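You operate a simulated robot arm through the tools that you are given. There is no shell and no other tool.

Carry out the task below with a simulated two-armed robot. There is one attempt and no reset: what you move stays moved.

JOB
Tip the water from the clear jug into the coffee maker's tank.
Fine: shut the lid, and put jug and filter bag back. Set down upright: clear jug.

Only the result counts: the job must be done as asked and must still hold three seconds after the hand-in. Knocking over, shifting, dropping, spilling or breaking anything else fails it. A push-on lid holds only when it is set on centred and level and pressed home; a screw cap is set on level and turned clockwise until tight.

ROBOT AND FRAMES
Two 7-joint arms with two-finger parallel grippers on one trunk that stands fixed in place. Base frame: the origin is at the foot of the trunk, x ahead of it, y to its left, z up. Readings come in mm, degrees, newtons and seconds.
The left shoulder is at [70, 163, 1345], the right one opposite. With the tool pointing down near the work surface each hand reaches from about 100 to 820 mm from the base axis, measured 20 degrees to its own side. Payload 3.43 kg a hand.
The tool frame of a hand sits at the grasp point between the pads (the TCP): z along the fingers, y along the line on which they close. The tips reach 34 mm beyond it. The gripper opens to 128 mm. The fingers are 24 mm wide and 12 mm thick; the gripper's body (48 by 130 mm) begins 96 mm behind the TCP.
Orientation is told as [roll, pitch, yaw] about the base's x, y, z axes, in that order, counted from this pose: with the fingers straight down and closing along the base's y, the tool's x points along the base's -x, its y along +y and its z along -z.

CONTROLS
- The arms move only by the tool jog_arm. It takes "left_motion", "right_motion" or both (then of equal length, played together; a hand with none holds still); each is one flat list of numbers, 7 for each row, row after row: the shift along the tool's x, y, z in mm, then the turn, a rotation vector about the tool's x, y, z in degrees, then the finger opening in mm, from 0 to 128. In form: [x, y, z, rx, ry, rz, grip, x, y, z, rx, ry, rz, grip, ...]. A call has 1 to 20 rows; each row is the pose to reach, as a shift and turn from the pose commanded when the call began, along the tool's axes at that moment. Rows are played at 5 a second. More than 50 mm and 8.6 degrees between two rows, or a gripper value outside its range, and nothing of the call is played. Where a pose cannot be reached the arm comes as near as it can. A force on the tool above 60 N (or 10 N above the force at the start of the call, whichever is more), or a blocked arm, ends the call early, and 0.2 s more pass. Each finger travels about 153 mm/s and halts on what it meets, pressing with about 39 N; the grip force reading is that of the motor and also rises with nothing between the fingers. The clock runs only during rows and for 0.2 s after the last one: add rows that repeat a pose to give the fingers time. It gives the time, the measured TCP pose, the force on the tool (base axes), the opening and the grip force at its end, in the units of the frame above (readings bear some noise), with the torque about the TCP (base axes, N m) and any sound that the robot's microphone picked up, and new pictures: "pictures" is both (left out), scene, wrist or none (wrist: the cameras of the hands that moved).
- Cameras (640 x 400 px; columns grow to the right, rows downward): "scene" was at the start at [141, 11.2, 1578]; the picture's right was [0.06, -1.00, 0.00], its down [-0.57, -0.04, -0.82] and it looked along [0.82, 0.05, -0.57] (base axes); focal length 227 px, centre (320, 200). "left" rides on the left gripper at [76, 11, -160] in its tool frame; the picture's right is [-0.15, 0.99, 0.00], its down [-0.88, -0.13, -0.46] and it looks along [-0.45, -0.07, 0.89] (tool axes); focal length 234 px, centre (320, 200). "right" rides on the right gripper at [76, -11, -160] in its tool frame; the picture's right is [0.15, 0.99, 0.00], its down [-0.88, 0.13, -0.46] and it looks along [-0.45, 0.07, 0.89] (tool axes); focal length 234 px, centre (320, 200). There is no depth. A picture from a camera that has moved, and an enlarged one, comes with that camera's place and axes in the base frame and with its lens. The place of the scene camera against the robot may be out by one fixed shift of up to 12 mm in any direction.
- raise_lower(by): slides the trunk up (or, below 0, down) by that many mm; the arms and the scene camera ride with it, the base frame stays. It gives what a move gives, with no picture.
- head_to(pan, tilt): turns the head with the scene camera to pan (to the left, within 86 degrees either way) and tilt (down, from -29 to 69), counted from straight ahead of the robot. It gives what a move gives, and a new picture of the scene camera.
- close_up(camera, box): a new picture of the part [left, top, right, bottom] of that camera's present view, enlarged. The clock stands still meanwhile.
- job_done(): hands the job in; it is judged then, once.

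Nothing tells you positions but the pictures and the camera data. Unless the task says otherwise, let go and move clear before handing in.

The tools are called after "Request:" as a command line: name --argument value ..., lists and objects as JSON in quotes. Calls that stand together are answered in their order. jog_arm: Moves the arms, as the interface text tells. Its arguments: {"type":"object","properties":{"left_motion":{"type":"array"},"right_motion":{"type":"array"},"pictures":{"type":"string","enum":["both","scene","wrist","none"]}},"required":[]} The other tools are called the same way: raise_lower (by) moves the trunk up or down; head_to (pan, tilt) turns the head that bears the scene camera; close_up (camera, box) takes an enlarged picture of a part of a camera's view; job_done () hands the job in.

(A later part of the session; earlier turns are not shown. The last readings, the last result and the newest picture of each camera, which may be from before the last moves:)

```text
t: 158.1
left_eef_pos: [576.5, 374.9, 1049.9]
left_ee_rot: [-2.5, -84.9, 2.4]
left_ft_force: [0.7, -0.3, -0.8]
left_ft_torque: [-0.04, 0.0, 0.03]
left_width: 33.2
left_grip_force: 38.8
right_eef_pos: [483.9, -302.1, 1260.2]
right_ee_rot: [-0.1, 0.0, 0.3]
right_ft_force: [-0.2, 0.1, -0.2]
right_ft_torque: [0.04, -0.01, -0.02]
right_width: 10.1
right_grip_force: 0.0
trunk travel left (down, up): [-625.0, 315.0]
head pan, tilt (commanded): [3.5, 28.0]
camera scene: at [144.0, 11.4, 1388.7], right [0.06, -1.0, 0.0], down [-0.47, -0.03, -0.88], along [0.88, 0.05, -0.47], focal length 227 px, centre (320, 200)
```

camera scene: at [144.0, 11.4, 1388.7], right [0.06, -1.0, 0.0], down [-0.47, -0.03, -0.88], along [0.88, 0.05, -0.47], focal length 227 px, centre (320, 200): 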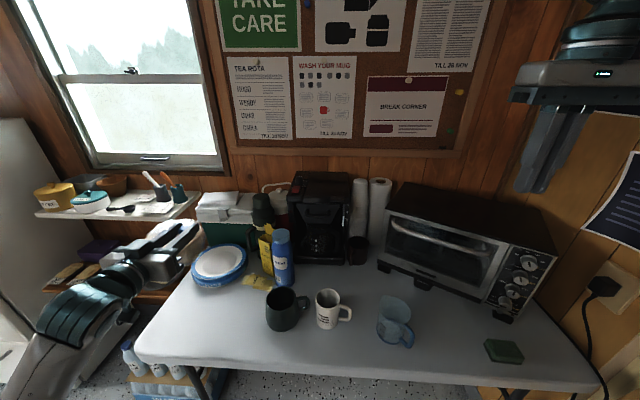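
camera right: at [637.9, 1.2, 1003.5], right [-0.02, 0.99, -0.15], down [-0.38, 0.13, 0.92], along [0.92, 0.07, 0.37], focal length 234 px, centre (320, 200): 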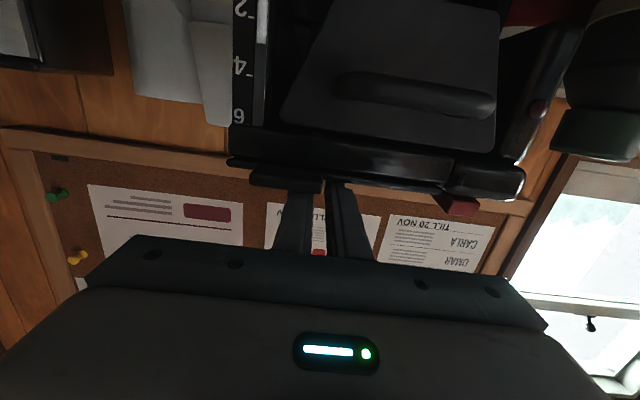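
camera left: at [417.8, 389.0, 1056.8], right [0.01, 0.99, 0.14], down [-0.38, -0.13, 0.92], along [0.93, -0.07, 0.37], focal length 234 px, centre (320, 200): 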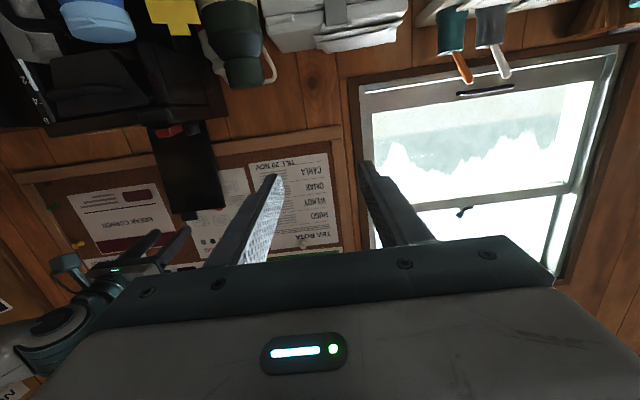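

The way is clear. I'll carry the bag up and over to just above the coffee maker's lid.

Request:
jog_arm --left_motion '[-25.9, -11.3, 8.8, 0, 0, 0, 10, -51.7, -22.5, 17.6, 0, 0, 0, 10, -77.6, -33.8, 26.3, 0, 0, 0, 10, -103.4, -45, 35.1, 0, 0, 0, 10, -116.5, -71.7, 47.3, 0, 0, 0, 10, -129.6, -98.3, 59.6, 0, 0, 0, 10, -142.7, -125, 71.8, 0, 0, 0, 10, -155.8, -151.7, 84, 0, 0, 0, 10, -168.9, -178.3, 96.3, 0, 0, 0, 10, -182, -205, 108.5, 0, 0, 0, 10, -184.2, -229.6, 126.6, 0, 0, 0, 10, -186.5, -254.1, 144.8, 0, 0, 0, 10, -188.7, -278.7, 162.9, 0, 0, 0, 10, -190.9, -303.3, 181, 0, 0, 0, 10, -193.1, -327.8, 199.1, 0, 0, 0, 10, -195.4, -352.4, 217.3, 0, 0, 0, 10, -197.6, -376.9, 235.4, 0, 0, 0, 10, -199.8, -401.5, 253.5, 0, 0, 0, 10, -199.8, -401.5, 253.5, 0, 0, 0, 10]' --pictures "both"

Request:
close_up --camera "scene" --box '[280, 140, 400, 240]'

```text
t: 162.1
left_eef_pos: [846.7, -25.6, 1227.6]
left_ee_rot: [-3.0, -84.9, 2.9]
left_ft_force: [0.1, 0.0, -1.1]
left_ft_torque: [-0.05, 0.03, 0.01]
left_width: 33.1
left_grip_force: 39.1
right_eef_pos: [483.8, -300.6, 1259.4]
right_ee_rot: [-0.1, 0.1, 0.3]
right_ft_force: [0.6, -0.8, 0.0]
right_ft_torque: [0.01, -0.01, 0.01]
right_width: 9.9
right_grip_force: 0.0
trunk travel left (down, up): [-625.0, 315.0]
head pan, tilt (commanded): [3.5, 28.0]
camera scene: at [144.1, 12.0, 1388.7], right [0.06, -1.0, 0.0], down [-0.47, -0.03, -0.88], along [0.88, 0.05, -0.47], focal length 227 px, centre (320, 200)
camera left: at [680.3, -12.6, 1167.0], right [0.02, 0.99, 0.14], down [-0.38, -0.13, 0.92], along [0.93, -0.07, 0.37], focal length 234 px, centre (320, 200)
```

scene: 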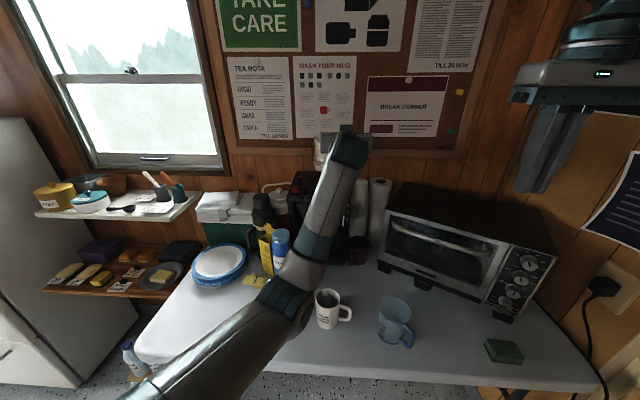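
left: 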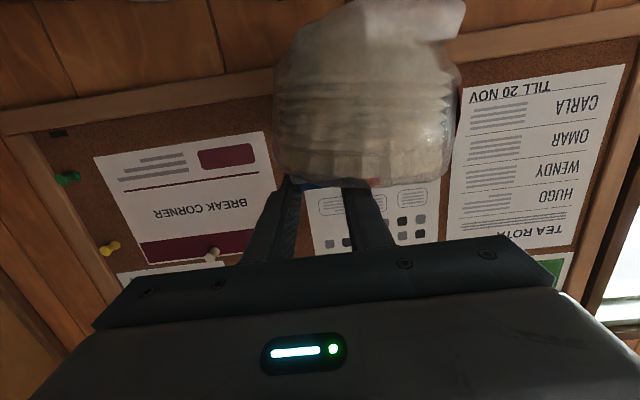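

```text
4.00 times, centred on (340, 190) of scene
camera zoom: at [144.1, 12.0, 1388.7], right [0.06, -1.0, 0.0], down [-0.47, -0.03, -0.88], along [0.88, 0.05, -0.47], focal length 909 px, centre (240, 240)
```

zoom: 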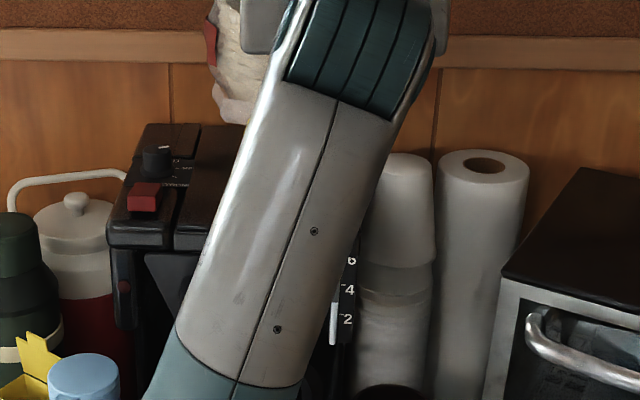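

Now I'll lower it gently towards the lid.

Request:
jog_arm --left_motion '[18, -0.5, 1.6, 0, 0, 0, 10, 36, -1.2, 3.2, 0, 0, 0, 10, 52, -1.2, 4.7, 0, 0, 0, 10, 62, -1.2, 5.8, 0, 0, 0, 10, 62, -1.2, 5.8, 0, 0, 0, 10]' --pictures "none"

Request:
close_up --camera "left" --box '[200, 0, 440, 200]'

```text
t: 163.3
left_eef_pos: [847.3, -26.6, 1165.6]
left_ee_rot: [-2.6, -84.9, 2.5]
left_ft_force: [-0.2, 0.6, 0.1]
left_ft_torque: [-0.05, -0.01, 0.02]
left_width: 33.0
left_grip_force: 39.0
right_eef_pos: [483.9, -301.6, 1259.8]
right_ee_rot: [-0.1, -0.1, 0.3]
right_ft_force: [0.4, 0.1, -0.1]
right_ft_torque: [0.02, -0.02, -0.06]
right_width: 10.0
right_grip_force: 0.0
trunk travel left (down, up): [-625.0, 315.0]
head pan, tilt (commanded): [3.5, 28.0]
```

```text
2.00 times, centred on (320, 100) of left
camera zoom: at [680.3, -15.3, 1105.4], right [0.02, 0.99, 0.14], down [-0.38, -0.13, 0.92], along [0.93, -0.07, 0.37], focal length 468 px, centre (320, 400)
```

zoom: 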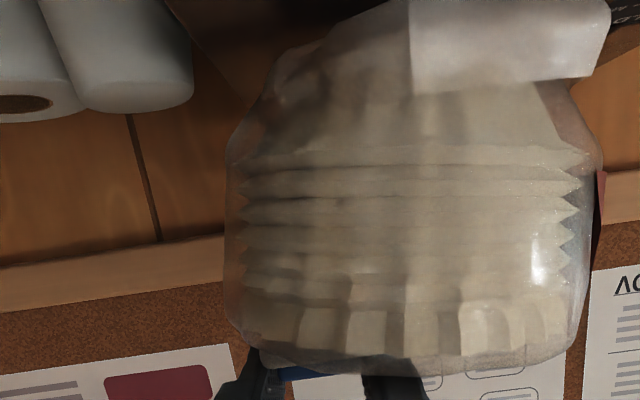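

Request:
jog_arm --left_motion '[2, 0, 0.1, 0, 0, 0, 10, 4, 0, 0.2, 0, 0, 0, 10, 6, 0, 0.4, 0, 0, 0, 10, 6, 0, 0.4, 0, 0, 0, 10]' --pictures "none"

```text
t: 164.3
left_eef_pos: [848.3, -26.0, 1160.9]
left_ee_rot: [-0.7, -85.0, 0.8]
left_ft_force: [-0.1, 0.4, -1.1]
left_ft_torque: [-0.05, 0.02, -0.01]
left_width: 33.2
left_grip_force: 38.5
right_eef_pos: [483.6, -302.6, 1259.5]
right_ee_rot: [0.0, 0.0, 0.2]
right_ft_force: [0.0, 0.7, -0.8]
right_ft_torque: [0.02, -0.02, -0.01]
right_width: 9.9
right_grip_force: 0.1
trunk travel left (down, up): [-625.0, 315.0]
head pan, tilt (commanded): [3.5, 28.0]
```

Request:
jog_arm --left_motion '[1.5, 0, 0.1, 0, 0, 0, 10, 3, 0, 0.2, 0, 0, 0, 10, 3, 0, 0.2, 0, 0, 0, 10]' --pictures "none"

```text
t: 165.1
left_eef_pos: [849.5, -16.4, 1156.0]
left_ee_rot: [4.2, -84.9, -3.6]
left_ft_force: [-0.4, -0.1, -1.2]
left_ft_torque: [-0.03, 0.03, -0.03]
left_width: 33.1
left_grip_force: 39.2
right_eef_pos: [483.6, -301.9, 1259.8]
right_ee_rot: [-0.2, -0.1, 0.3]
right_ft_force: [0.6, 0.0, -0.5]
right_ft_torque: [-0.01, 0.03, 0.02]
right_width: 9.8
right_grip_force: 0.0
trunk travel left (down, up): [-625.0, 315.0]
head pan, tilt (commanded): [3.5, 28.0]
```

The y reading jumped unexpectedly, so I'll look before continuing.

Request:
close_up --camera "left" --box '[200, 0, 440, 200]'

Request:
close_up --camera "scene" --box '[280, 140, 400, 240]'

Request:
jog_arm --left_motion '[0, 0, 0, 0, 0, 0, 10]' --pictures "scene"

```text
2.00 times, centred on (320, 100) of left
camera zoom: at [683.6, -6.3, 1095.1], right [0.0, 0.99, 0.15], down [-0.38, -0.14, 0.92], along [0.93, -0.06, 0.37], focal length 468 px, centre (320, 400)
```

zoom: 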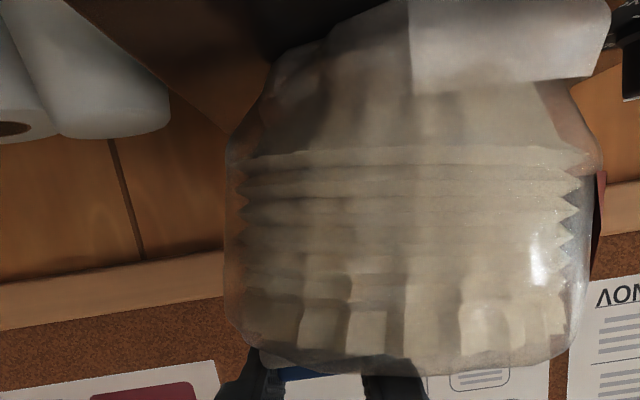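

```text
4.00 times, centred on (340, 190) of scene
camera zoom: at [144.1, 11.2, 1388.7], right [0.06, -1.0, 0.0], down [-0.47, -0.03, -0.88], along [0.88, 0.05, -0.47], focal length 909 px, centre (240, 240)
```

zoom: 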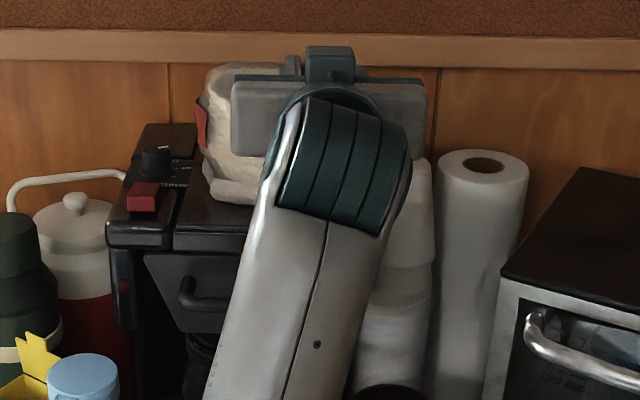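

```text
t: 165.5
left_eef_pos: [849.4, -17.1, 1155.1]
left_ee_rot: [4.4, -84.9, -3.5]
left_ft_force: [0.4, -0.6, -1.4]
left_ft_torque: [-0.03, 0.03, -0.01]
left_width: 33.2
left_grip_force: 39.3
right_eef_pos: [484.0, -301.9, 1260.1]
right_ee_rot: [-0.2, 0.0, 0.4]
right_ft_force: [-0.5, 0.4, -0.3]
right_ft_torque: [0.01, -0.01, 0.03]
right_width: 10.2
right_grip_force: 0.0
trunk travel left (down, up): [-625.0, 315.0]
head pan, tilt (commanded): [3.5, 28.0]
camera scene: at [144.1, 11.2, 1388.7], right [0.06, -1.0, 0.0], down [-0.47, -0.03, -0.88], along [0.88, 0.05, -0.47], focal length 227 px, centre (320, 200)
```

scene: 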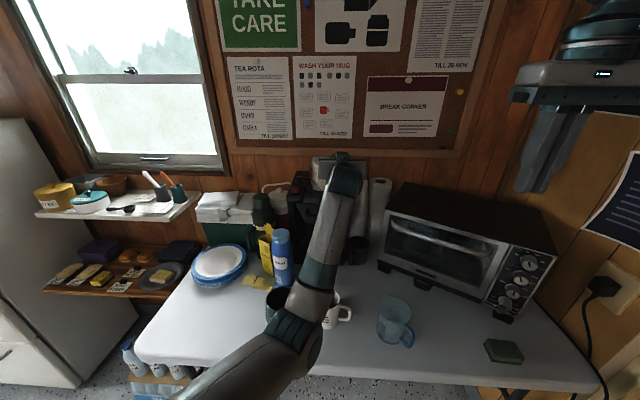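

Request:
jog_arm --left_motion '[-4, 0, 0, 0, 0, 0, 10, -4, -3, 0, 0, 0, 0, 10, -4, -3, 0, 0, 0, 0, 10]' --pictures "none"

```text
t: 166.3
left_eef_pos: [851.5, -14.5, 1156.5]
left_ee_rot: [12.8, -84.8, -11.6]
left_ft_force: [-1.3, -0.1, 3.3]
left_ft_torque: [-0.1, 0.08, 0.02]
left_width: 33.2
left_grip_force: 38.9
right_eef_pos: [483.7, -301.3, 1258.7]
right_ee_rot: [-0.1, -0.1, 0.3]
right_ft_force: [-0.4, -0.4, 0.3]
right_ft_torque: [-0.03, -0.04, -0.02]
right_width: 10.1
right_grip_force: 0.0
trunk travel left (down, up): [-625.0, 315.0]
head pan, tilt (commanded): [3.5, 28.0]
```

The arm seems to be near a joint limit at this trunk height; the original bag grasp was made with the trunk 200 mm higher. I'll lift the bag off, raise the trunk, and come down again as at the start.

Request:
jog_arm --left_motion '[-10, 0, -1, 0, 0, 0, 10, -25, 0, -2, 0, 0, 0, 10, -45, 0, -4, 0, 0, 0, 10, -70, 0, -6, 0, 0, 0, 10, -70, 0, -6, 0, 0, 0, 10]' --pictures "both"

```text
t: 167.5
left_eef_pos: [844.5, -32.0, 1231.5]
left_ee_rot: [-3.4, -84.8, 3.2]
left_ft_force: [0.8, -0.5, -1.2]
left_ft_torque: [-0.01, 0.01, 0.0]
left_width: 33.0
left_grip_force: 38.7
right_eef_pos: [483.8, -300.9, 1258.1]
right_ee_rot: [-0.1, 0.0, 0.3]
right_ft_force: [0.4, 0.3, -0.1]
right_ft_torque: [-0.02, 0.0, -0.02]
right_width: 10.0
right_grip_force: 0.2
trunk travel left (down, up): [-625.0, 315.0]
head pan, tilt (commanded): [3.5, 28.0]
camera scene: at [144.5, 11.5, 1388.7], right [0.06, -1.0, 0.0], down [-0.47, -0.03, -0.88], along [0.88, 0.05, -0.47], focal length 227 px, centre (320, 200)
camera left: at [678.7, -19.5, 1170.5], right [0.02, 0.99, 0.14], down [-0.37, -0.12, 0.92], along [0.93, -0.07, 0.37], focal length 234 px, centre (320, 200)
```

scene: 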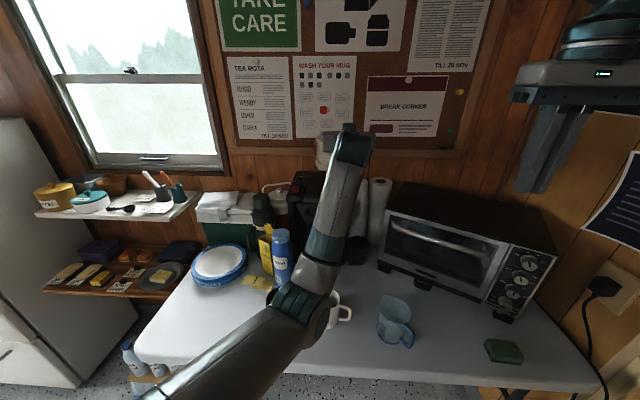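
left: 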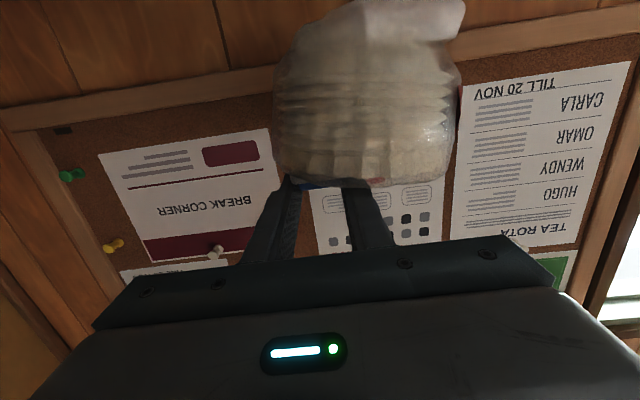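

Request:
raise_lower --by 200

Request:
close_up --camera "scene" --box '[240, 240, 440, 380]'

```text
t: 169.7
left_eef_pos: [844.7, -32.0, 1431.1]
left_ee_rot: [-2.3, -84.9, 2.1]
left_ft_force: [-1.0, 0.3, -0.3]
left_ft_torque: [-0.01, 0.01, -0.01]
left_width: 33.1
left_grip_force: 38.5
right_eef_pos: [483.8, -302.6, 1458.7]
right_ee_rot: [-0.1, 0.0, 0.3]
right_ft_force: [-0.3, -0.3, -0.6]
right_ft_torque: [0.0, -0.03, 0.0]
right_width: 10.1
right_grip_force: 0.1
trunk travel left (down, up): [-825.0, 115.0]
head pan, tilt (commanded): [3.5, 28.0]
```

```text
2.86 times, centred on (340, 310) of scene
camera zoom: at [144.3, 11.1, 1588.7], right [0.06, -1.0, 0.0], down [-0.47, -0.03, -0.88], along [0.88, 0.05, -0.47], focal length 649 px, centre (263, -114)
```

zoom: 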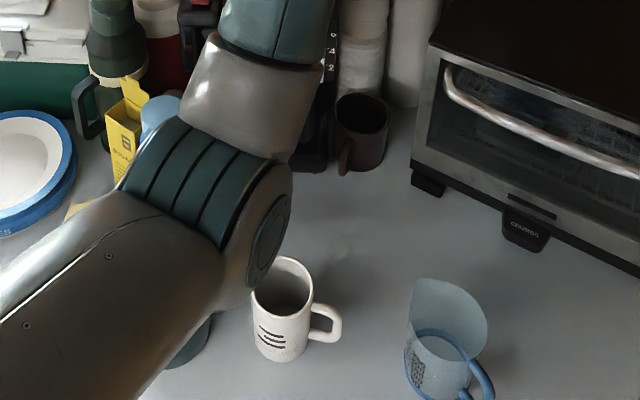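

Everything on the table still stands. Now I'll lower the hand from here towards the lid, as at the start.

Request:
jog_arm --left_motion '[25, 1, 2.5, 0, 0, 0, 10, 52, 2, 5.3, 0, 0, 0, 10, 80, 3, 8.1, 0, 0, 0, 10, 108, 4, 11, 0, 0, 0, 10, 136, 5, 13.8, 0, 0, 0, 10, 164, 5, 16.6, 0, 0, 0, 10, 190, 5, 19.3, 0, 0, 0, 10, 210, 5, 21.3, 0, 0, 0, 10, 210, 5, 21.3, 0, 0, 0, 10]' --pictures "both"

Request:
close_up --camera "scene" --box '[280, 160, 400, 270]'

```text
t: 171.8
left_eef_pos: [867.7, 34.6, 1228.3]
left_ee_rot: [48.2, -85.0, -44.3]
left_ft_force: [0.5, -0.1, -0.5]
left_ft_torque: [-0.03, 0.04, 0.01]
left_width: 33.3
left_grip_force: 39.1
right_eef_pos: [485.1, -302.0, 1459.6]
right_ee_rot: [0.0, 0.0, 0.3]
right_ft_force: [0.3, -0.3, -0.9]
right_ft_torque: [0.01, 0.0, -0.02]
right_width: 10.2
right_grip_force: 0.1
trunk travel left (down, up): [-825.0, 115.0]
head pan, tilt (commanded): [3.5, 28.0]
stopped in row 9 (left hand): the arm was blocked; the commanded pose is now the measured one
camera scene: at [144.3, 11.3, 1588.7], right [0.06, -1.0, 0.0], down [-0.47, -0.03, -0.88], along [0.88, 0.05, -0.47], focal length 227 px, centre (320, 200)
camera left: at [702.9, 40.5, 1163.4], right [-0.06, 0.98, 0.21], down [-0.39, -0.22, 0.9], along [0.92, -0.03, 0.39], focal length 234 px, centre (320, 200)
```

scene: 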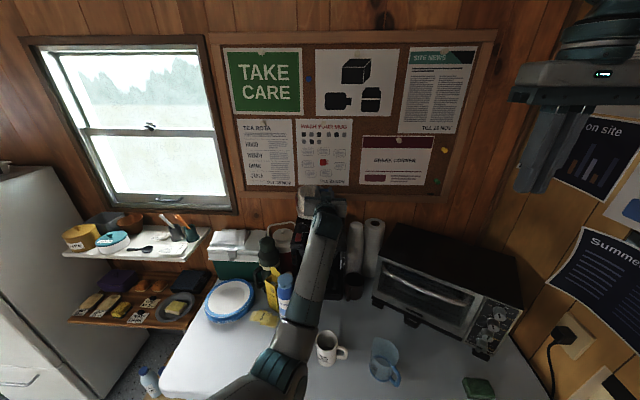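
left: 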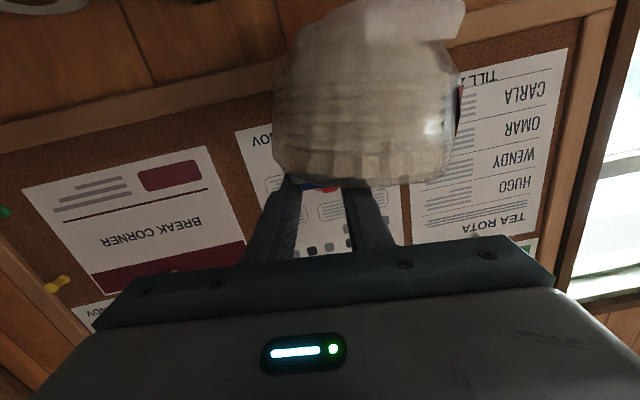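

```text
3.64 times, centred on (340, 215) of scene
camera zoom: at [144.3, 11.3, 1588.7], right [0.06, -1.0, 0.0], down [-0.47, -0.03, -0.88], along [0.88, 0.05, -0.47], focal length 826 px, centre (247, 146)
```

zoom: 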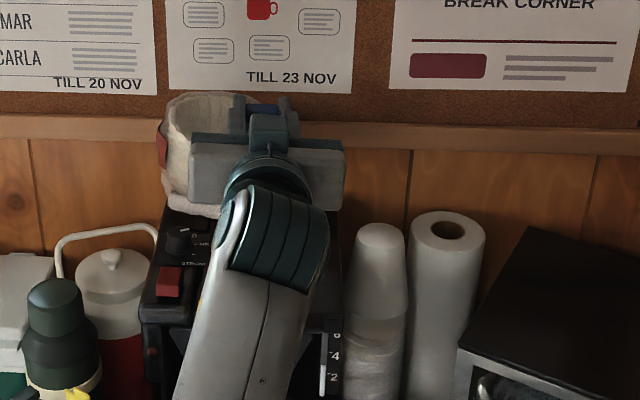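

The arm reports that it is blocked, and its elbow has drifted inward during the long sequence. I'll take the bag back to the left-hand side at this trunk height, where the configuration was good before, and then repeat the original approach in reverse.

Request:
jog_arm --left_motion '[-20, 5, -10, 0.5, 0, 0, 10, -25, 25, -30, 1, 0, 0.1, 10, -25, 55, -52, 1.5, 0, 0.1, 10, -22, 88, -75, 2, 0, 0.2, 10, -19, 121, -98, 2.5, 0, 0.2, 10, -16, 154, -121, 3, 0, 0.3, 10, -12, 187, -144, 3.5, 0, 0.3, 10, -8, 220, -167, 3.9, 0, 0.34, 10, -4, 253, -190, 3.9, 0, 0.34, 10, 0, 286, -213, 3.9, 0, 0.34, 10, 3, 319, -238, 3.9, 0, 0.34, 10, 6.4, 345, -258, 3.9, 0, 0.34, 10, 6.4, 359, -267, 3.9, 0, 0.34, 10, 6.4, 359, -267, 3.9, 0, 0.34, 10]' --pictures "both"

```text
t: 174.8
left_eef_pos: [579.9, 371.2, 1259.9]
left_ee_rot: [44.2, -84.9, -44.4]
left_ft_force: [0.5, -0.6, -1.2]
left_ft_torque: [0.01, 0.02, 0.03]
left_width: 33.2
left_grip_force: 39.2
right_eef_pos: [484.4, -302.4, 1459.0]
right_ee_rot: [-0.1, 0.0, 0.3]
right_ft_force: [0.1, 0.0, 0.2]
right_ft_torque: [-0.02, 0.03, 0.01]
right_width: 10.1
right_grip_force: 0.1
trunk travel left (down, up): [-825.0, 115.0]
head pan, tilt (commanded): [3.5, 28.0]
camera scene: at [144.4, 11.0, 1588.7], right [0.06, -1.0, 0.0], down [-0.47, -0.03, -0.88], along [0.88, 0.05, -0.47], focal length 227 px, centre (320, 200)
camera left: at [414.6, 389.2, 1195.1], right [0.01, 0.98, 0.21], down [-0.4, -0.18, 0.9], along [0.92, -0.1, 0.39], focal length 234 px, centre (320, 200)
```

scene: 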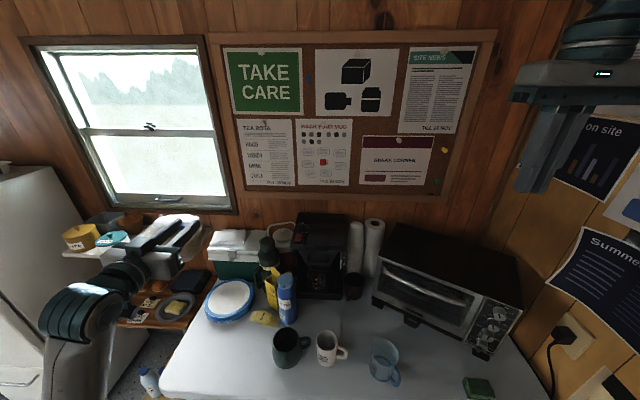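
left: 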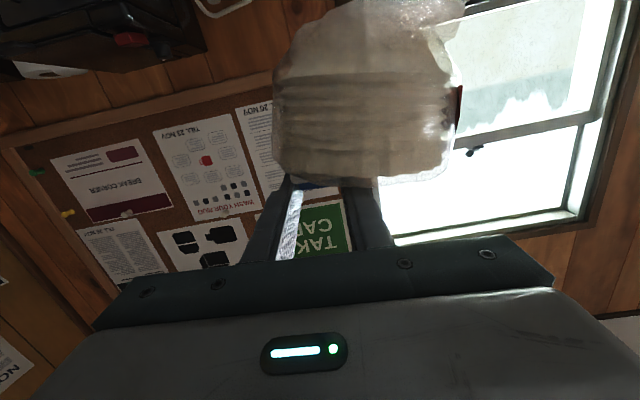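

Good: the arm is back in its earlier configuration at trunk 0, with about 3.5° of roll to correct. I'll carry the bag back towards the coffee maker along the original line, levelling the hand.

Request:
jog_arm --left_motion '[-0.3, -16, 10.8, 0, 0.3, -0.9, 10, -0.7, -39.9, 26.9, 0, 0.6, -1.8, 10, -1.3, -71.8, 48.4, 0, 0.9, -2.7, 10, -1.8, -103.7, 69.9, 0, 1.3, -3.55, 10, -2.4, -135.6, 91.4, 0, 1.3, -3.55, 10, -2.9, -167.5, 112.9, 0, 1.3, -3.55, 10, -3.5, -199.5, 134.5, 0, 1.3, -3.55, 10, -4.1, -231.4, 156, 0, 1.3, -3.55, 10, -4.6, -263.3, 177.5, 0, 1.3, -3.55, 10, -5.2, -295.2, 199, 0, 1.3, -3.55, 10, -5.7, -327.1, 220.5, 0, 1.3, -3.55, 10, -6.3, -359, 242, 0, 1.3, -3.55, 10, -6.7, -382.9, 258.1, 0, 1.3, -3.55, 10, -7, -398.9, 268.9, 0, 1.3, -3.55, 10, -7, -398.9, 268.9, 0, 1.3, -3.55, 10]' --pictures "both"

Request:
close_up --camera "scene" --box '[280, 160, 400, 270]'

```text
t: 178.2
left_eef_pos: [862.1, 36.3, 1206.1]
left_ee_rot: [47.1, -83.4, -43.0]
left_ft_force: [0.5, 0.6, -1.3]
left_ft_torque: [-0.04, 0.02, -0.01]
left_width: 33.1
left_grip_force: 39.0
right_eef_pos: [484.5, -301.7, 1459.0]
right_ee_rot: [0.0, 0.0, 0.3]
right_ft_force: [0.4, -0.4, 0.5]
right_ft_torque: [-0.03, -0.03, -0.01]
right_width: 10.2
right_grip_force: 0.1
trunk travel left (down, up): [-825.0, 115.0]
head pan, tilt (commanded): [3.5, 28.0]
stopped in row 15 (left hand): the arm was blocked; the commanded pose is now the measured one
camera scene: at [144.2, 11.3, 1588.7], right [0.06, -1.0, 0.0], down [-0.47, -0.03, -0.88], along [0.88, 0.05, -0.47], focal length 227 px, centre (320, 200)
camera left: at [695.4, 41.7, 1144.9], right [-0.05, 0.97, 0.23], down [-0.37, -0.23, 0.9], along [0.93, -0.04, 0.37], focal length 234 px, centre (320, 200)
```

scene: 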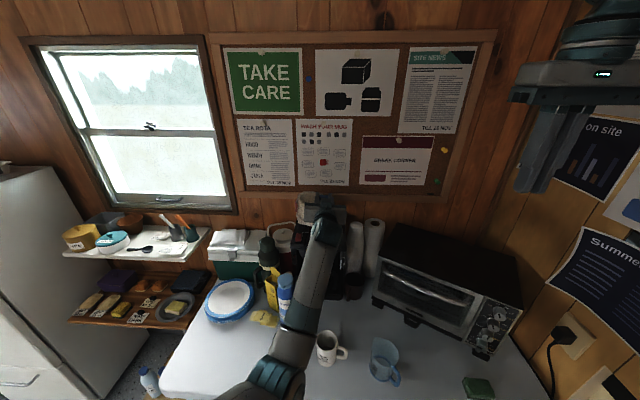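
left: 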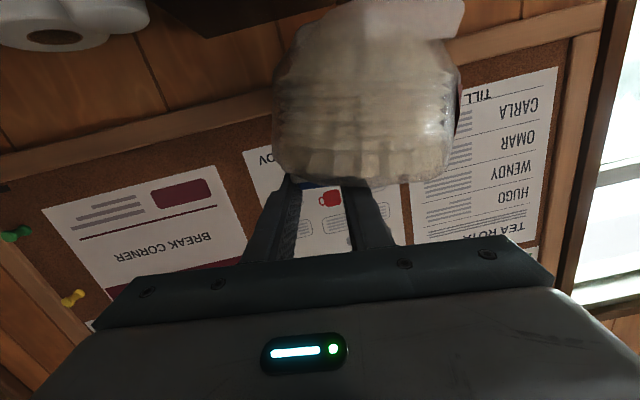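

```text
3.64 times, centred on (340, 215) of scene
camera zoom: at [144.2, 11.3, 1588.7], right [0.06, -1.0, 0.0], down [-0.47, -0.03, -0.88], along [0.88, 0.05, -0.47], focal length 826 px, centre (247, 146)
```

zoom: 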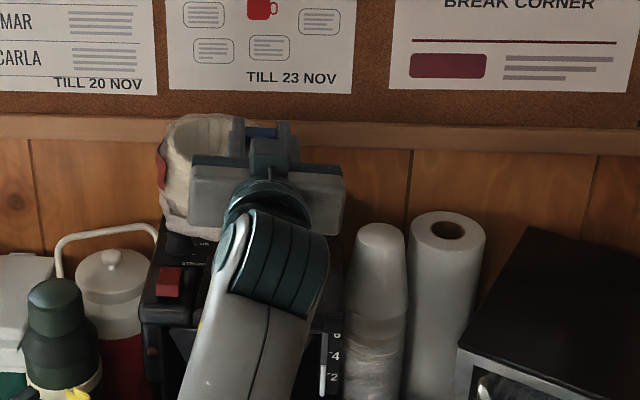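

The arm blocks again when the hand heads straight forward, but heading -30° worked well there while pouring. I'll set the bag down with that heading instead; the bag is round, so only its position matters.

Request:
jog_arm --left_motion '[-20, -2, -4, 0, 0, 0, 10, -22, -10, -10, 5.7, -0.16, -0.3, 10, -22, -19, -15, 11.4, -0.3, -0.6, 10, -21, -28, -20, 17.1, -0.5, -0.9, 10, -20, -37, -26, 22.8, -0.6, -1.2, 10, -19, -46, -31, 28.5, -0.8, -1.6, 10, -17.9, -54.5, -36.5, 34.2, -0.95, -1.87, 10, -17.9, -54.5, -36.5, 34.2, -0.95, -1.87, 10]' --pictures "both"

Request:
close_up --camera "scene" --box '[280, 160, 400, 270]'

```text
t: 180.1
left_eef_pos: [829.8, -25.8, 1223.0]
left_ee_rot: [-1.1, -84.9, -29.1]
left_ft_force: [-0.5, -0.9, -0.6]
left_ft_torque: [-0.02, 0.03, 0.0]
left_width: 33.1
left_grip_force: 39.0
right_eef_pos: [484.7, -301.9, 1459.1]
right_ee_rot: [-0.1, -0.1, 0.3]
right_ft_force: [0.2, -0.1, -0.3]
right_ft_torque: [0.05, 0.04, 0.02]
right_width: 9.9
right_grip_force: 0.1
trunk travel left (down, up): [-825.0, 115.0]
head pan, tilt (commanded): [3.5, 28.0]
camera scene: at [143.9, 10.6, 1588.8], right [0.06, -1.0, 0.0], down [-0.47, -0.03, -0.88], along [0.88, 0.05, -0.47], focal length 227 px, centre (320, 200)
camera left: at [691.4, 67.9, 1161.6], right [0.51, 0.85, 0.14], down [-0.39, 0.08, 0.92], along [0.77, -0.52, 0.37], focal length 234 px, centre (320, 200)
```

scene: 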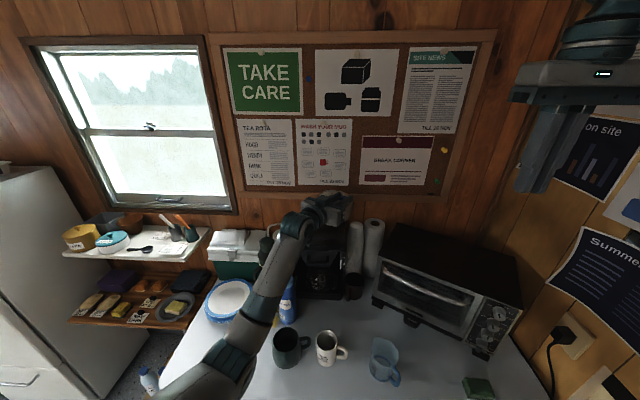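
left: 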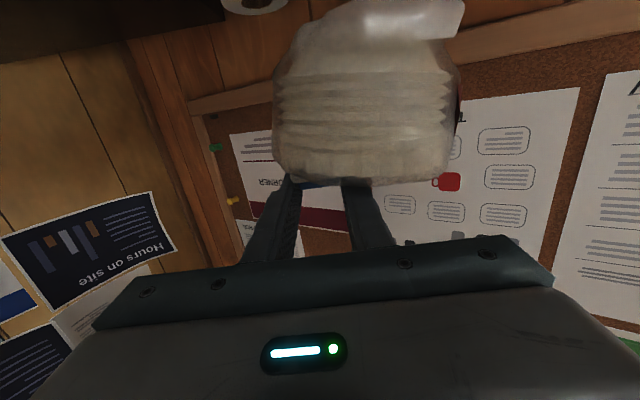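

```text
3.64 times, centred on (340, 215) of scene
camera zoom: at [143.9, 10.6, 1588.8], right [0.06, -1.0, 0.0], down [-0.47, -0.03, -0.88], along [0.88, 0.05, -0.47], focal length 826 px, centre (247, 146)
```

zoom: 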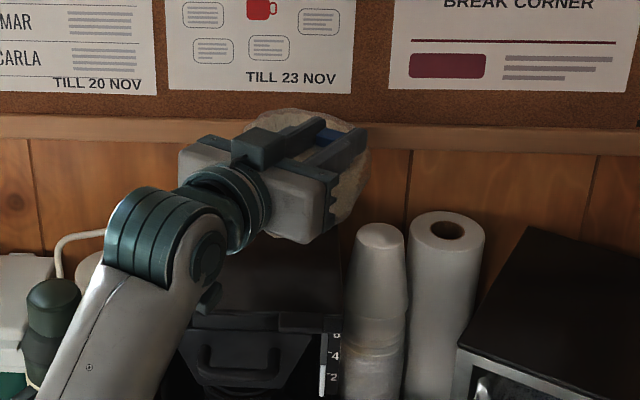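

That configuration works and the elbow has swung outward. I'll try turning the heading back to 0° from here while holding above the original spot.

Request:
jog_arm --left_motion '[-0.3, 1.6, 3.2, -6, 0, -0.54, 10, -0.6, 3.3, 6.4, -12, 0, -1.1, 10, -0.8, 4.9, 9.6, -18, 0, -1.6, 10, -1.1, 6.5, 12.8, -24, 0, -2.1, 10, -1.4, 8.2, 16, -29.9, 0, -2.7, 10, -1.4, 8.2, 16, -29.9, 0, -2.7, 10]' --pictures "scene"

```text
t: 181.7
left_eef_pos: [864.7, 36.9, 1204.5]
left_ee_rot: [44.3, -83.2, -40.6]
left_ft_force: [-0.1, -0.8, -0.9]
left_ft_torque: [-0.05, -0.01, 0.0]
left_width: 33.1
left_grip_force: 39.3
right_eef_pos: [483.6, -302.8, 1458.6]
right_ee_rot: [0.0, -0.1, 0.3]
right_ft_force: [-0.2, 0.0, 0.0]
right_ft_torque: [0.01, 0.0, -0.02]
right_width: 10.1
right_grip_force: 0.1
trunk travel left (down, up): [-825.0, 115.0]
head pan, tilt (commanded): [3.5, 28.0]
stopped in row 6 (left hand): the arm was blocked; the commanded pose is now the measured one
camera scene: at [144.1, 11.2, 1588.7], right [0.06, -1.0, 0.0], down [-0.47, -0.03, -0.88], along [0.88, 0.05, -0.47], focal length 227 px, centre (320, 200)
```

scene: 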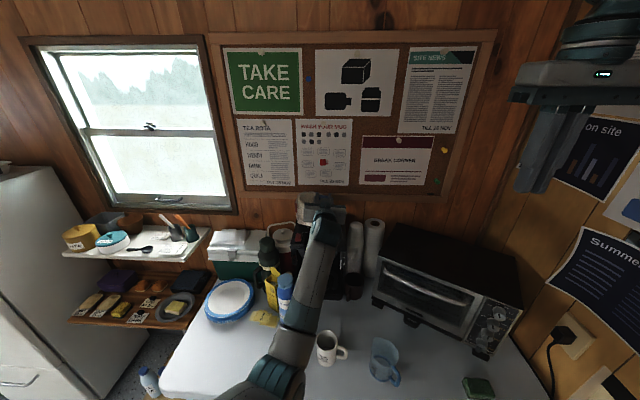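

Heading 0° blocks at the same place, so I'll use heading -30°, which is reliable.

Request:
jog_arm --left_motion '[-20, -2, -4, 0, 0, 0, 10, -22, -10, -10, 5.6, -0.16, -0.3, 10, -22, -19, -16, 11.2, -0.3, -0.6, 10, -21, -28, -22, 16.8, -0.5, -0.9, 10, -21, -37, -28, 22.5, -0.6, -1.2, 10, -20, -46, -34, 28.1, -0.8, -1.6, 10, -19.2, -54.7, -39.3, 33.7, -0.95, -1.87, 10, -19.2, -54.7, -39.3, 33.7, -0.95, -1.87, 10]' --pictures "both"

Request:
close_up --camera "left" --box '[200, 0, 440, 200]'

```text
t: 183.4
left_eef_pos: [827.9, -25.2, 1221.9]
left_ee_rot: [-4.4, -84.8, -25.8]
left_ft_force: [-0.3, -0.6, -0.7]
left_ft_torque: [-0.03, 0.02, 0.01]
left_width: 33.0
left_grip_force: 39.2
right_eef_pos: [484.4, -302.2, 1459.5]
right_ee_rot: [-0.1, -0.1, 0.3]
right_ft_force: [-0.6, -0.5, -0.2]
right_ft_torque: [0.04, 0.03, 0.02]
right_width: 9.9
right_grip_force: 0.0
trunk travel left (down, up): [-825.0, 115.0]
head pan, tilt (commanded): [3.5, 28.0]
camera scene: at [144.0, 10.6, 1588.8], right [0.06, -1.0, 0.0], down [-0.47, -0.03, -0.88], along [0.88, 0.05, -0.47], focal length 227 px, centre (320, 200)
camera left: at [689.4, 67.1, 1161.0], right [0.51, 0.85, 0.14], down [-0.39, 0.08, 0.92], along [0.77, -0.52, 0.37], focal length 234 px, centre (320, 200)
```

scene: 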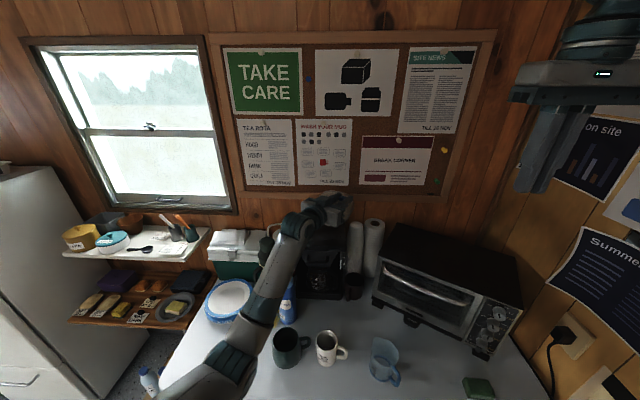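
left: 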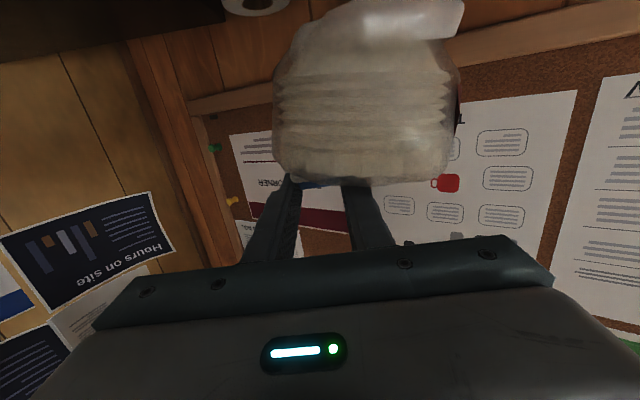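

```text
2.00 times, centred on (320, 100) of left
camera zoom: at [689.4, 67.1, 1161.0], right [0.51, 0.85, 0.14], down [-0.39, 0.08, 0.92], along [0.77, -0.52, 0.37], focal length 468 px, centre (320, 400)
```

zoom: 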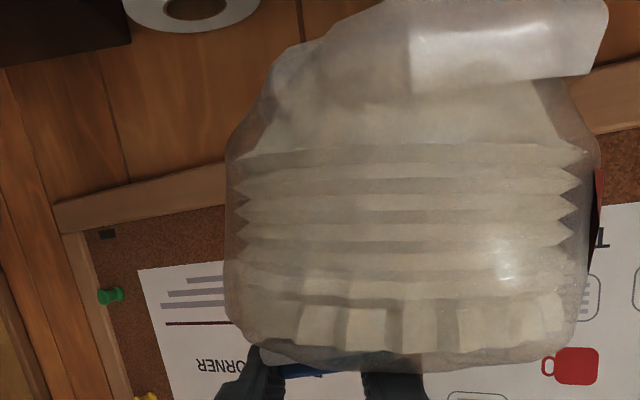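

Level and steady at heading -30°, with the bag's centre near (846, 3). I'll lower it with a small correction.

Request:
jog_arm --left_motion '[16, 0.8, 1.2, 0, 0, 0, 10, 32, 1.6, 2.5, 0, 0, 0, 10, 46, 2.4, 3.6, 0, 0, 0, 10, 56, 3.1, 4.4, 0, 0, 0, 10, 56, 3.1, 4.4, 0, 0, 0, 10]' --pictures "wrist"

Request:
close_up --camera "scene" --box '[280, 160, 400, 270]'

```text
t: 184.7
left_eef_pos: [830.3, -23.6, 1165.0]
left_ee_rot: [-4.4, -84.8, -25.4]
left_ft_force: [0.4, 0.4, -1.0]
left_ft_torque: [0.0, 0.04, 0.01]
left_width: 33.0
left_grip_force: 38.8
right_eef_pos: [484.6, -301.9, 1458.7]
right_ee_rot: [-0.1, 0.1, 0.3]
right_ft_force: [0.0, 0.6, 0.8]
right_ft_torque: [-0.03, -0.01, 0.02]
right_width: 9.8
right_grip_force: 0.2
trunk travel left (down, up): [-825.0, 115.0]
head pan, tilt (commanded): [3.5, 28.0]
camera left: at [690.8, 69.9, 1104.6], right [0.51, 0.85, 0.14], down [-0.39, 0.08, 0.92], along [0.77, -0.52, 0.37], focal length 234 px, centre (320, 200)
```

left: 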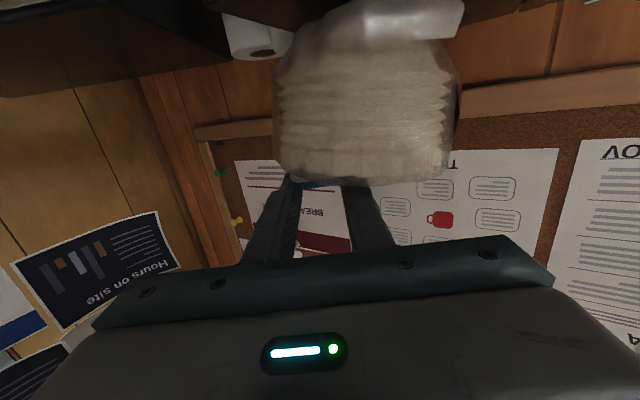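

```text
3.64 times, centred on (340, 215) of scene
camera zoom: at [144.1, 11.0, 1588.7], right [0.06, -1.0, 0.0], down [-0.47, -0.03, -0.88], along [0.88, 0.05, -0.47], focal length 826 px, centre (247, 146)
```

zoom: 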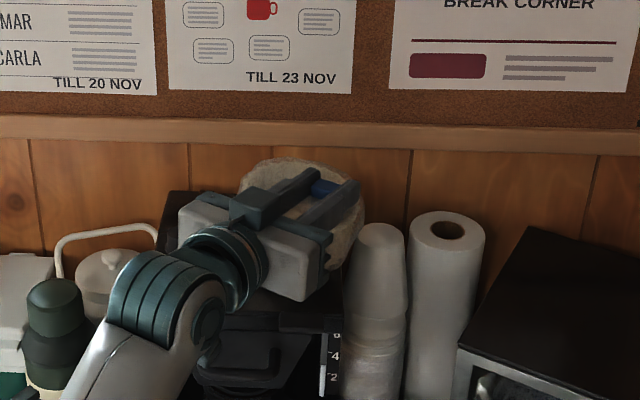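

Request:
jog_arm --left_motion '[2.5, 0, 0.2, 0, 0, 0, 10, 5, 0, 0.4, 0, 0, 0, 10, 5, 0, 0.4, 0, 0, 0, 10]' --pictures "none"

```text
t: 185.4
left_eef_pos: [829.7, -23.0, 1161.1]
left_ee_rot: [-4.7, -84.6, -25.4]
left_ft_force: [0.4, 0.2, -0.7]
left_ft_torque: [-0.02, 0.03, 0.0]
left_width: 33.1
left_grip_force: 38.6
right_eef_pos: [483.8, -301.0, 1460.3]
right_ee_rot: [-0.2, 0.0, 0.3]
right_ft_force: [-0.7, 0.5, -0.5]
right_ft_torque: [-0.03, 0.02, 0.03]
right_width: 10.0
right_grip_force: 0.1
trunk travel left (down, up): [-825.0, 115.0]
head pan, tilt (commanded): [3.5, 28.0]
```

Request:
jog_arm --left_motion '[2, 0, 0.2, 0, 0, 0, 10, 4, 0, 0.3, 0, 0, 0, 10, 4, 0, 0.3, 0, 0, 0, 10]' --pictures "none"

```text
t: 186.2
left_eef_pos: [829.9, -22.1, 1158.1]
left_ee_rot: [-4.3, -84.9, -25.7]
left_ft_force: [0.7, 0.2, 1.4]
left_ft_torque: [0.06, -0.26, -0.09]
left_width: 33.3
left_grip_force: 39.6
right_eef_pos: [484.9, -302.6, 1459.0]
right_ee_rot: [-0.1, -0.1, 0.2]
right_ft_force: [-0.4, 0.3, 0.4]
right_ft_torque: [0.0, 0.02, 0.0]
right_width: 10.2
right_grip_force: 0.1
trunk travel left (down, up): [-825.0, 115.0]
head pan, tilt (commanded): [3.5, 28.0]
```

First contact. I'll go a touch lower to seat it.

Request:
jog_arm --left_motion '[1, 0, 0.1, 0, 0, 0, 10, 1.5, 0, 0.1, 0, 0, 0, 10, 1.5, 0, 0.1, 0, 0, 0, 10]' --pictures "none"

Request:
close_up --camera "left" --box '[220, 0, 420, 120]'

Request:
close_up --camera "scene" --box '[300, 180, 380, 250]'

```text
t: 187.1
left_eef_pos: [828.3, -21.1, 1156.3]
left_ee_rot: [-4.6, -85.0, -25.4]
left_ft_force: [1.6, -0.9, 5.7]
left_ft_torque: [-0.08, -0.6, -0.15]
left_width: 32.9
left_grip_force: 38.9
right_eef_pos: [483.9, -302.3, 1459.8]
right_ee_rot: [-0.1, -0.1, 0.3]
right_ft_force: [-0.4, 0.2, 0.4]
right_ft_torque: [-0.01, -0.02, 0.04]
right_width: 10.1
right_grip_force: 0.1
trunk travel left (down, up): [-825.0, 115.0]
head pan, tilt (commanded): [3.5, 28.0]
```

```text
3.20 times, centred on (320, 60) of left
camera zoom: at [689.8, 70.3, 1095.6], right [0.51, 0.85, 0.14], down [-0.39, 0.08, 0.92], along [0.77, -0.52, 0.37], focal length 749 px, centre (320, 648)
```

zoom: 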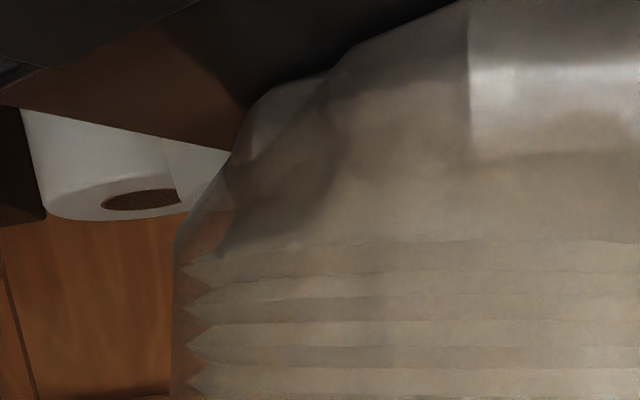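

```text
5.71 times, centred on (340, 215) of scene
camera zoom: at [143.2, 10.9, 1588.9], right [0.06, -1.0, 0.0], down [-0.47, -0.03, -0.88], along [0.88, 0.05, -0.47], focal length 1299 px, centre (206, 114)
```

zoom: 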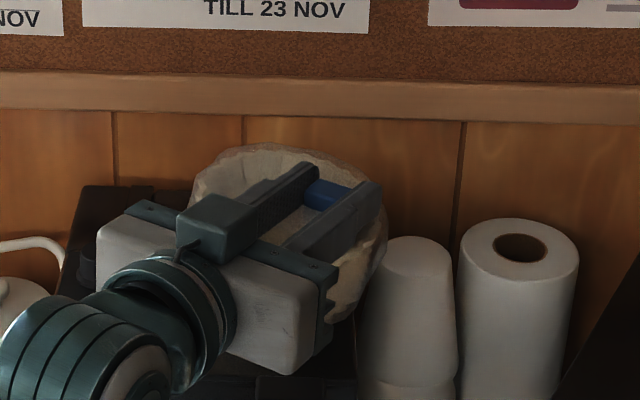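

The bag sits on the lid at the same height as at the start. I'll open the fingers.

Request:
jog_arm --left_motion '[-0.5, 0, 0, 0, 0, 0, 10, -0.5, 0, 0, 0, 0, 0, 36, -0.5, 0, 0, 0, 0, 0, 45, -0.5, 0, 0, 0, 0, 0, 56, -0.5, 0, 0, 0, 0, 0, 64, -0.5, 0, 0, 0, 0, 0, 64]' --pictures "none"

Request:
close_up --camera "left" --box '[200, 0, 440, 240]'

Request:
close_up --camera "scene" --box '[300, 180, 380, 250]'

```text
t: 188.4
left_eef_pos: [830.5, -21.7, 1156.7]
left_ee_rot: [-4.5, -84.8, -25.4]
left_ft_force: [0.9, 0.2, -0.6]
left_ft_torque: [-0.02, -0.02, 0.02]
left_width: 63.9
left_grip_force: 0.0
right_eef_pos: [483.4, -301.5, 1459.9]
right_ee_rot: [-0.1, -0.2, 0.3]
right_ft_force: [0.3, 0.3, 0.1]
right_ft_torque: [-0.02, 0.04, -0.01]
right_width: 10.0
right_grip_force: 0.0
trunk travel left (down, up): [-825.0, 115.0]
head pan, tilt (commanded): [3.5, 28.0]
```

```text
1.67 times, centred on (320, 120) of left
camera zoom: at [690.4, 70.8, 1095.1], right [0.51, 0.85, 0.14], down [-0.39, 0.08, 0.92], along [0.77, -0.52, 0.37], focal length 390 px, centre (320, 333)
```

zoom: 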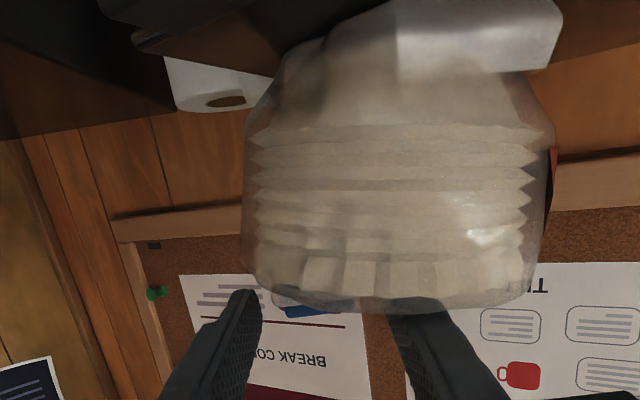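

```text
5.71 times, centred on (340, 215) of scene
camera zoom: at [143.9, 11.2, 1588.8], right [0.06, -1.0, 0.0], down [-0.47, -0.03, -0.88], along [0.88, 0.05, -0.47], focal length 1299 px, centre (206, 114)
```

zoom: 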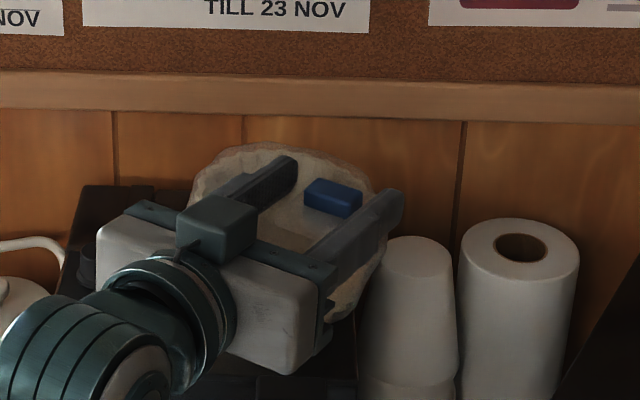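

The bag is released and standing. I'll lift the left hand up off the clip, then back away.

Request:
jog_arm --left_motion '[-8, 0, -0.7, 0, 0, 0, 64, -20, 0, -1.8, 0, 0, 0, 64, -40, 0, -3.6, 0, 0, 0, 64, -55, 0, -20, 0, 0, 0, 64, -65, 0, -55, 0, 0, 0, 64, -75, 0, -95, 0, 0, 0, 64, -85, 0, -135, 0, 0, 0, 64, -95, 0, -175, 0, 0, 0, 64, -95, 0, -175, 0, 0, 0, 64]' --pictures "both"

Request:
close_up --camera "scene" --box '[280, 170, 380, 270]'

```text
t: 190.4
left_eef_pos: [686.8, 61.3, 1265.6]
left_ee_rot: [-4.7, -84.7, -25.2]
left_ft_force: [-0.5, -0.5, 0.3]
left_ft_torque: [-0.03, -0.03, 0.0]
left_width: 64.0
left_grip_force: 0.1
right_eef_pos: [484.9, -302.0, 1460.0]
right_ee_rot: [-0.2, 0.0, 0.3]
right_ft_force: [0.1, -0.5, 0.5]
right_ft_torque: [0.01, 0.05, -0.03]
right_width: 10.2
right_grip_force: 0.1
trunk travel left (down, up): [-825.0, 115.0]
head pan, tilt (commanded): [3.5, 28.0]
camera scene: at [144.6, 10.6, 1588.7], right [0.06, -1.0, 0.0], down [-0.47, -0.03, -0.88], along [0.88, 0.05, -0.47], focal length 227 px, centre (320, 200)
camera left: at [547.3, 154.6, 1204.3], right [0.51, 0.85, 0.14], down [-0.38, 0.08, 0.92], along [0.77, -0.52, 0.37], focal length 234 px, centre (320, 200)
```

scene: 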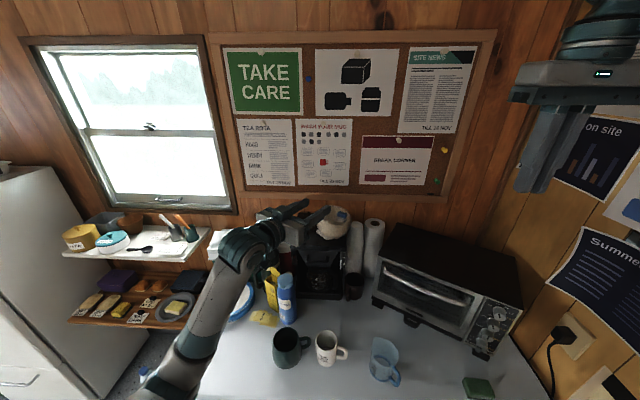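
left: 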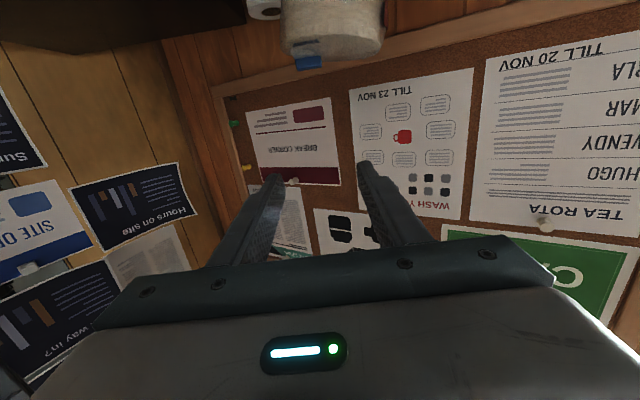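

```text
4.00 times, centred on (330, 220) of scene
camera zoom: at [144.6, 10.6, 1588.7], right [0.06, -1.0, 0.0], down [-0.47, -0.03, -0.88], along [0.88, 0.05, -0.47], focal length 909 px, centre (280, 120)
```

zoom: 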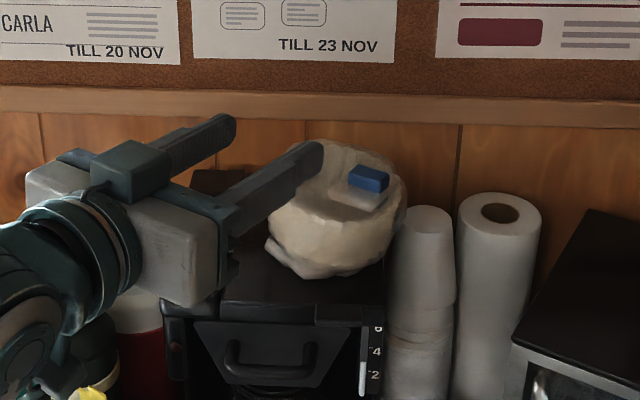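

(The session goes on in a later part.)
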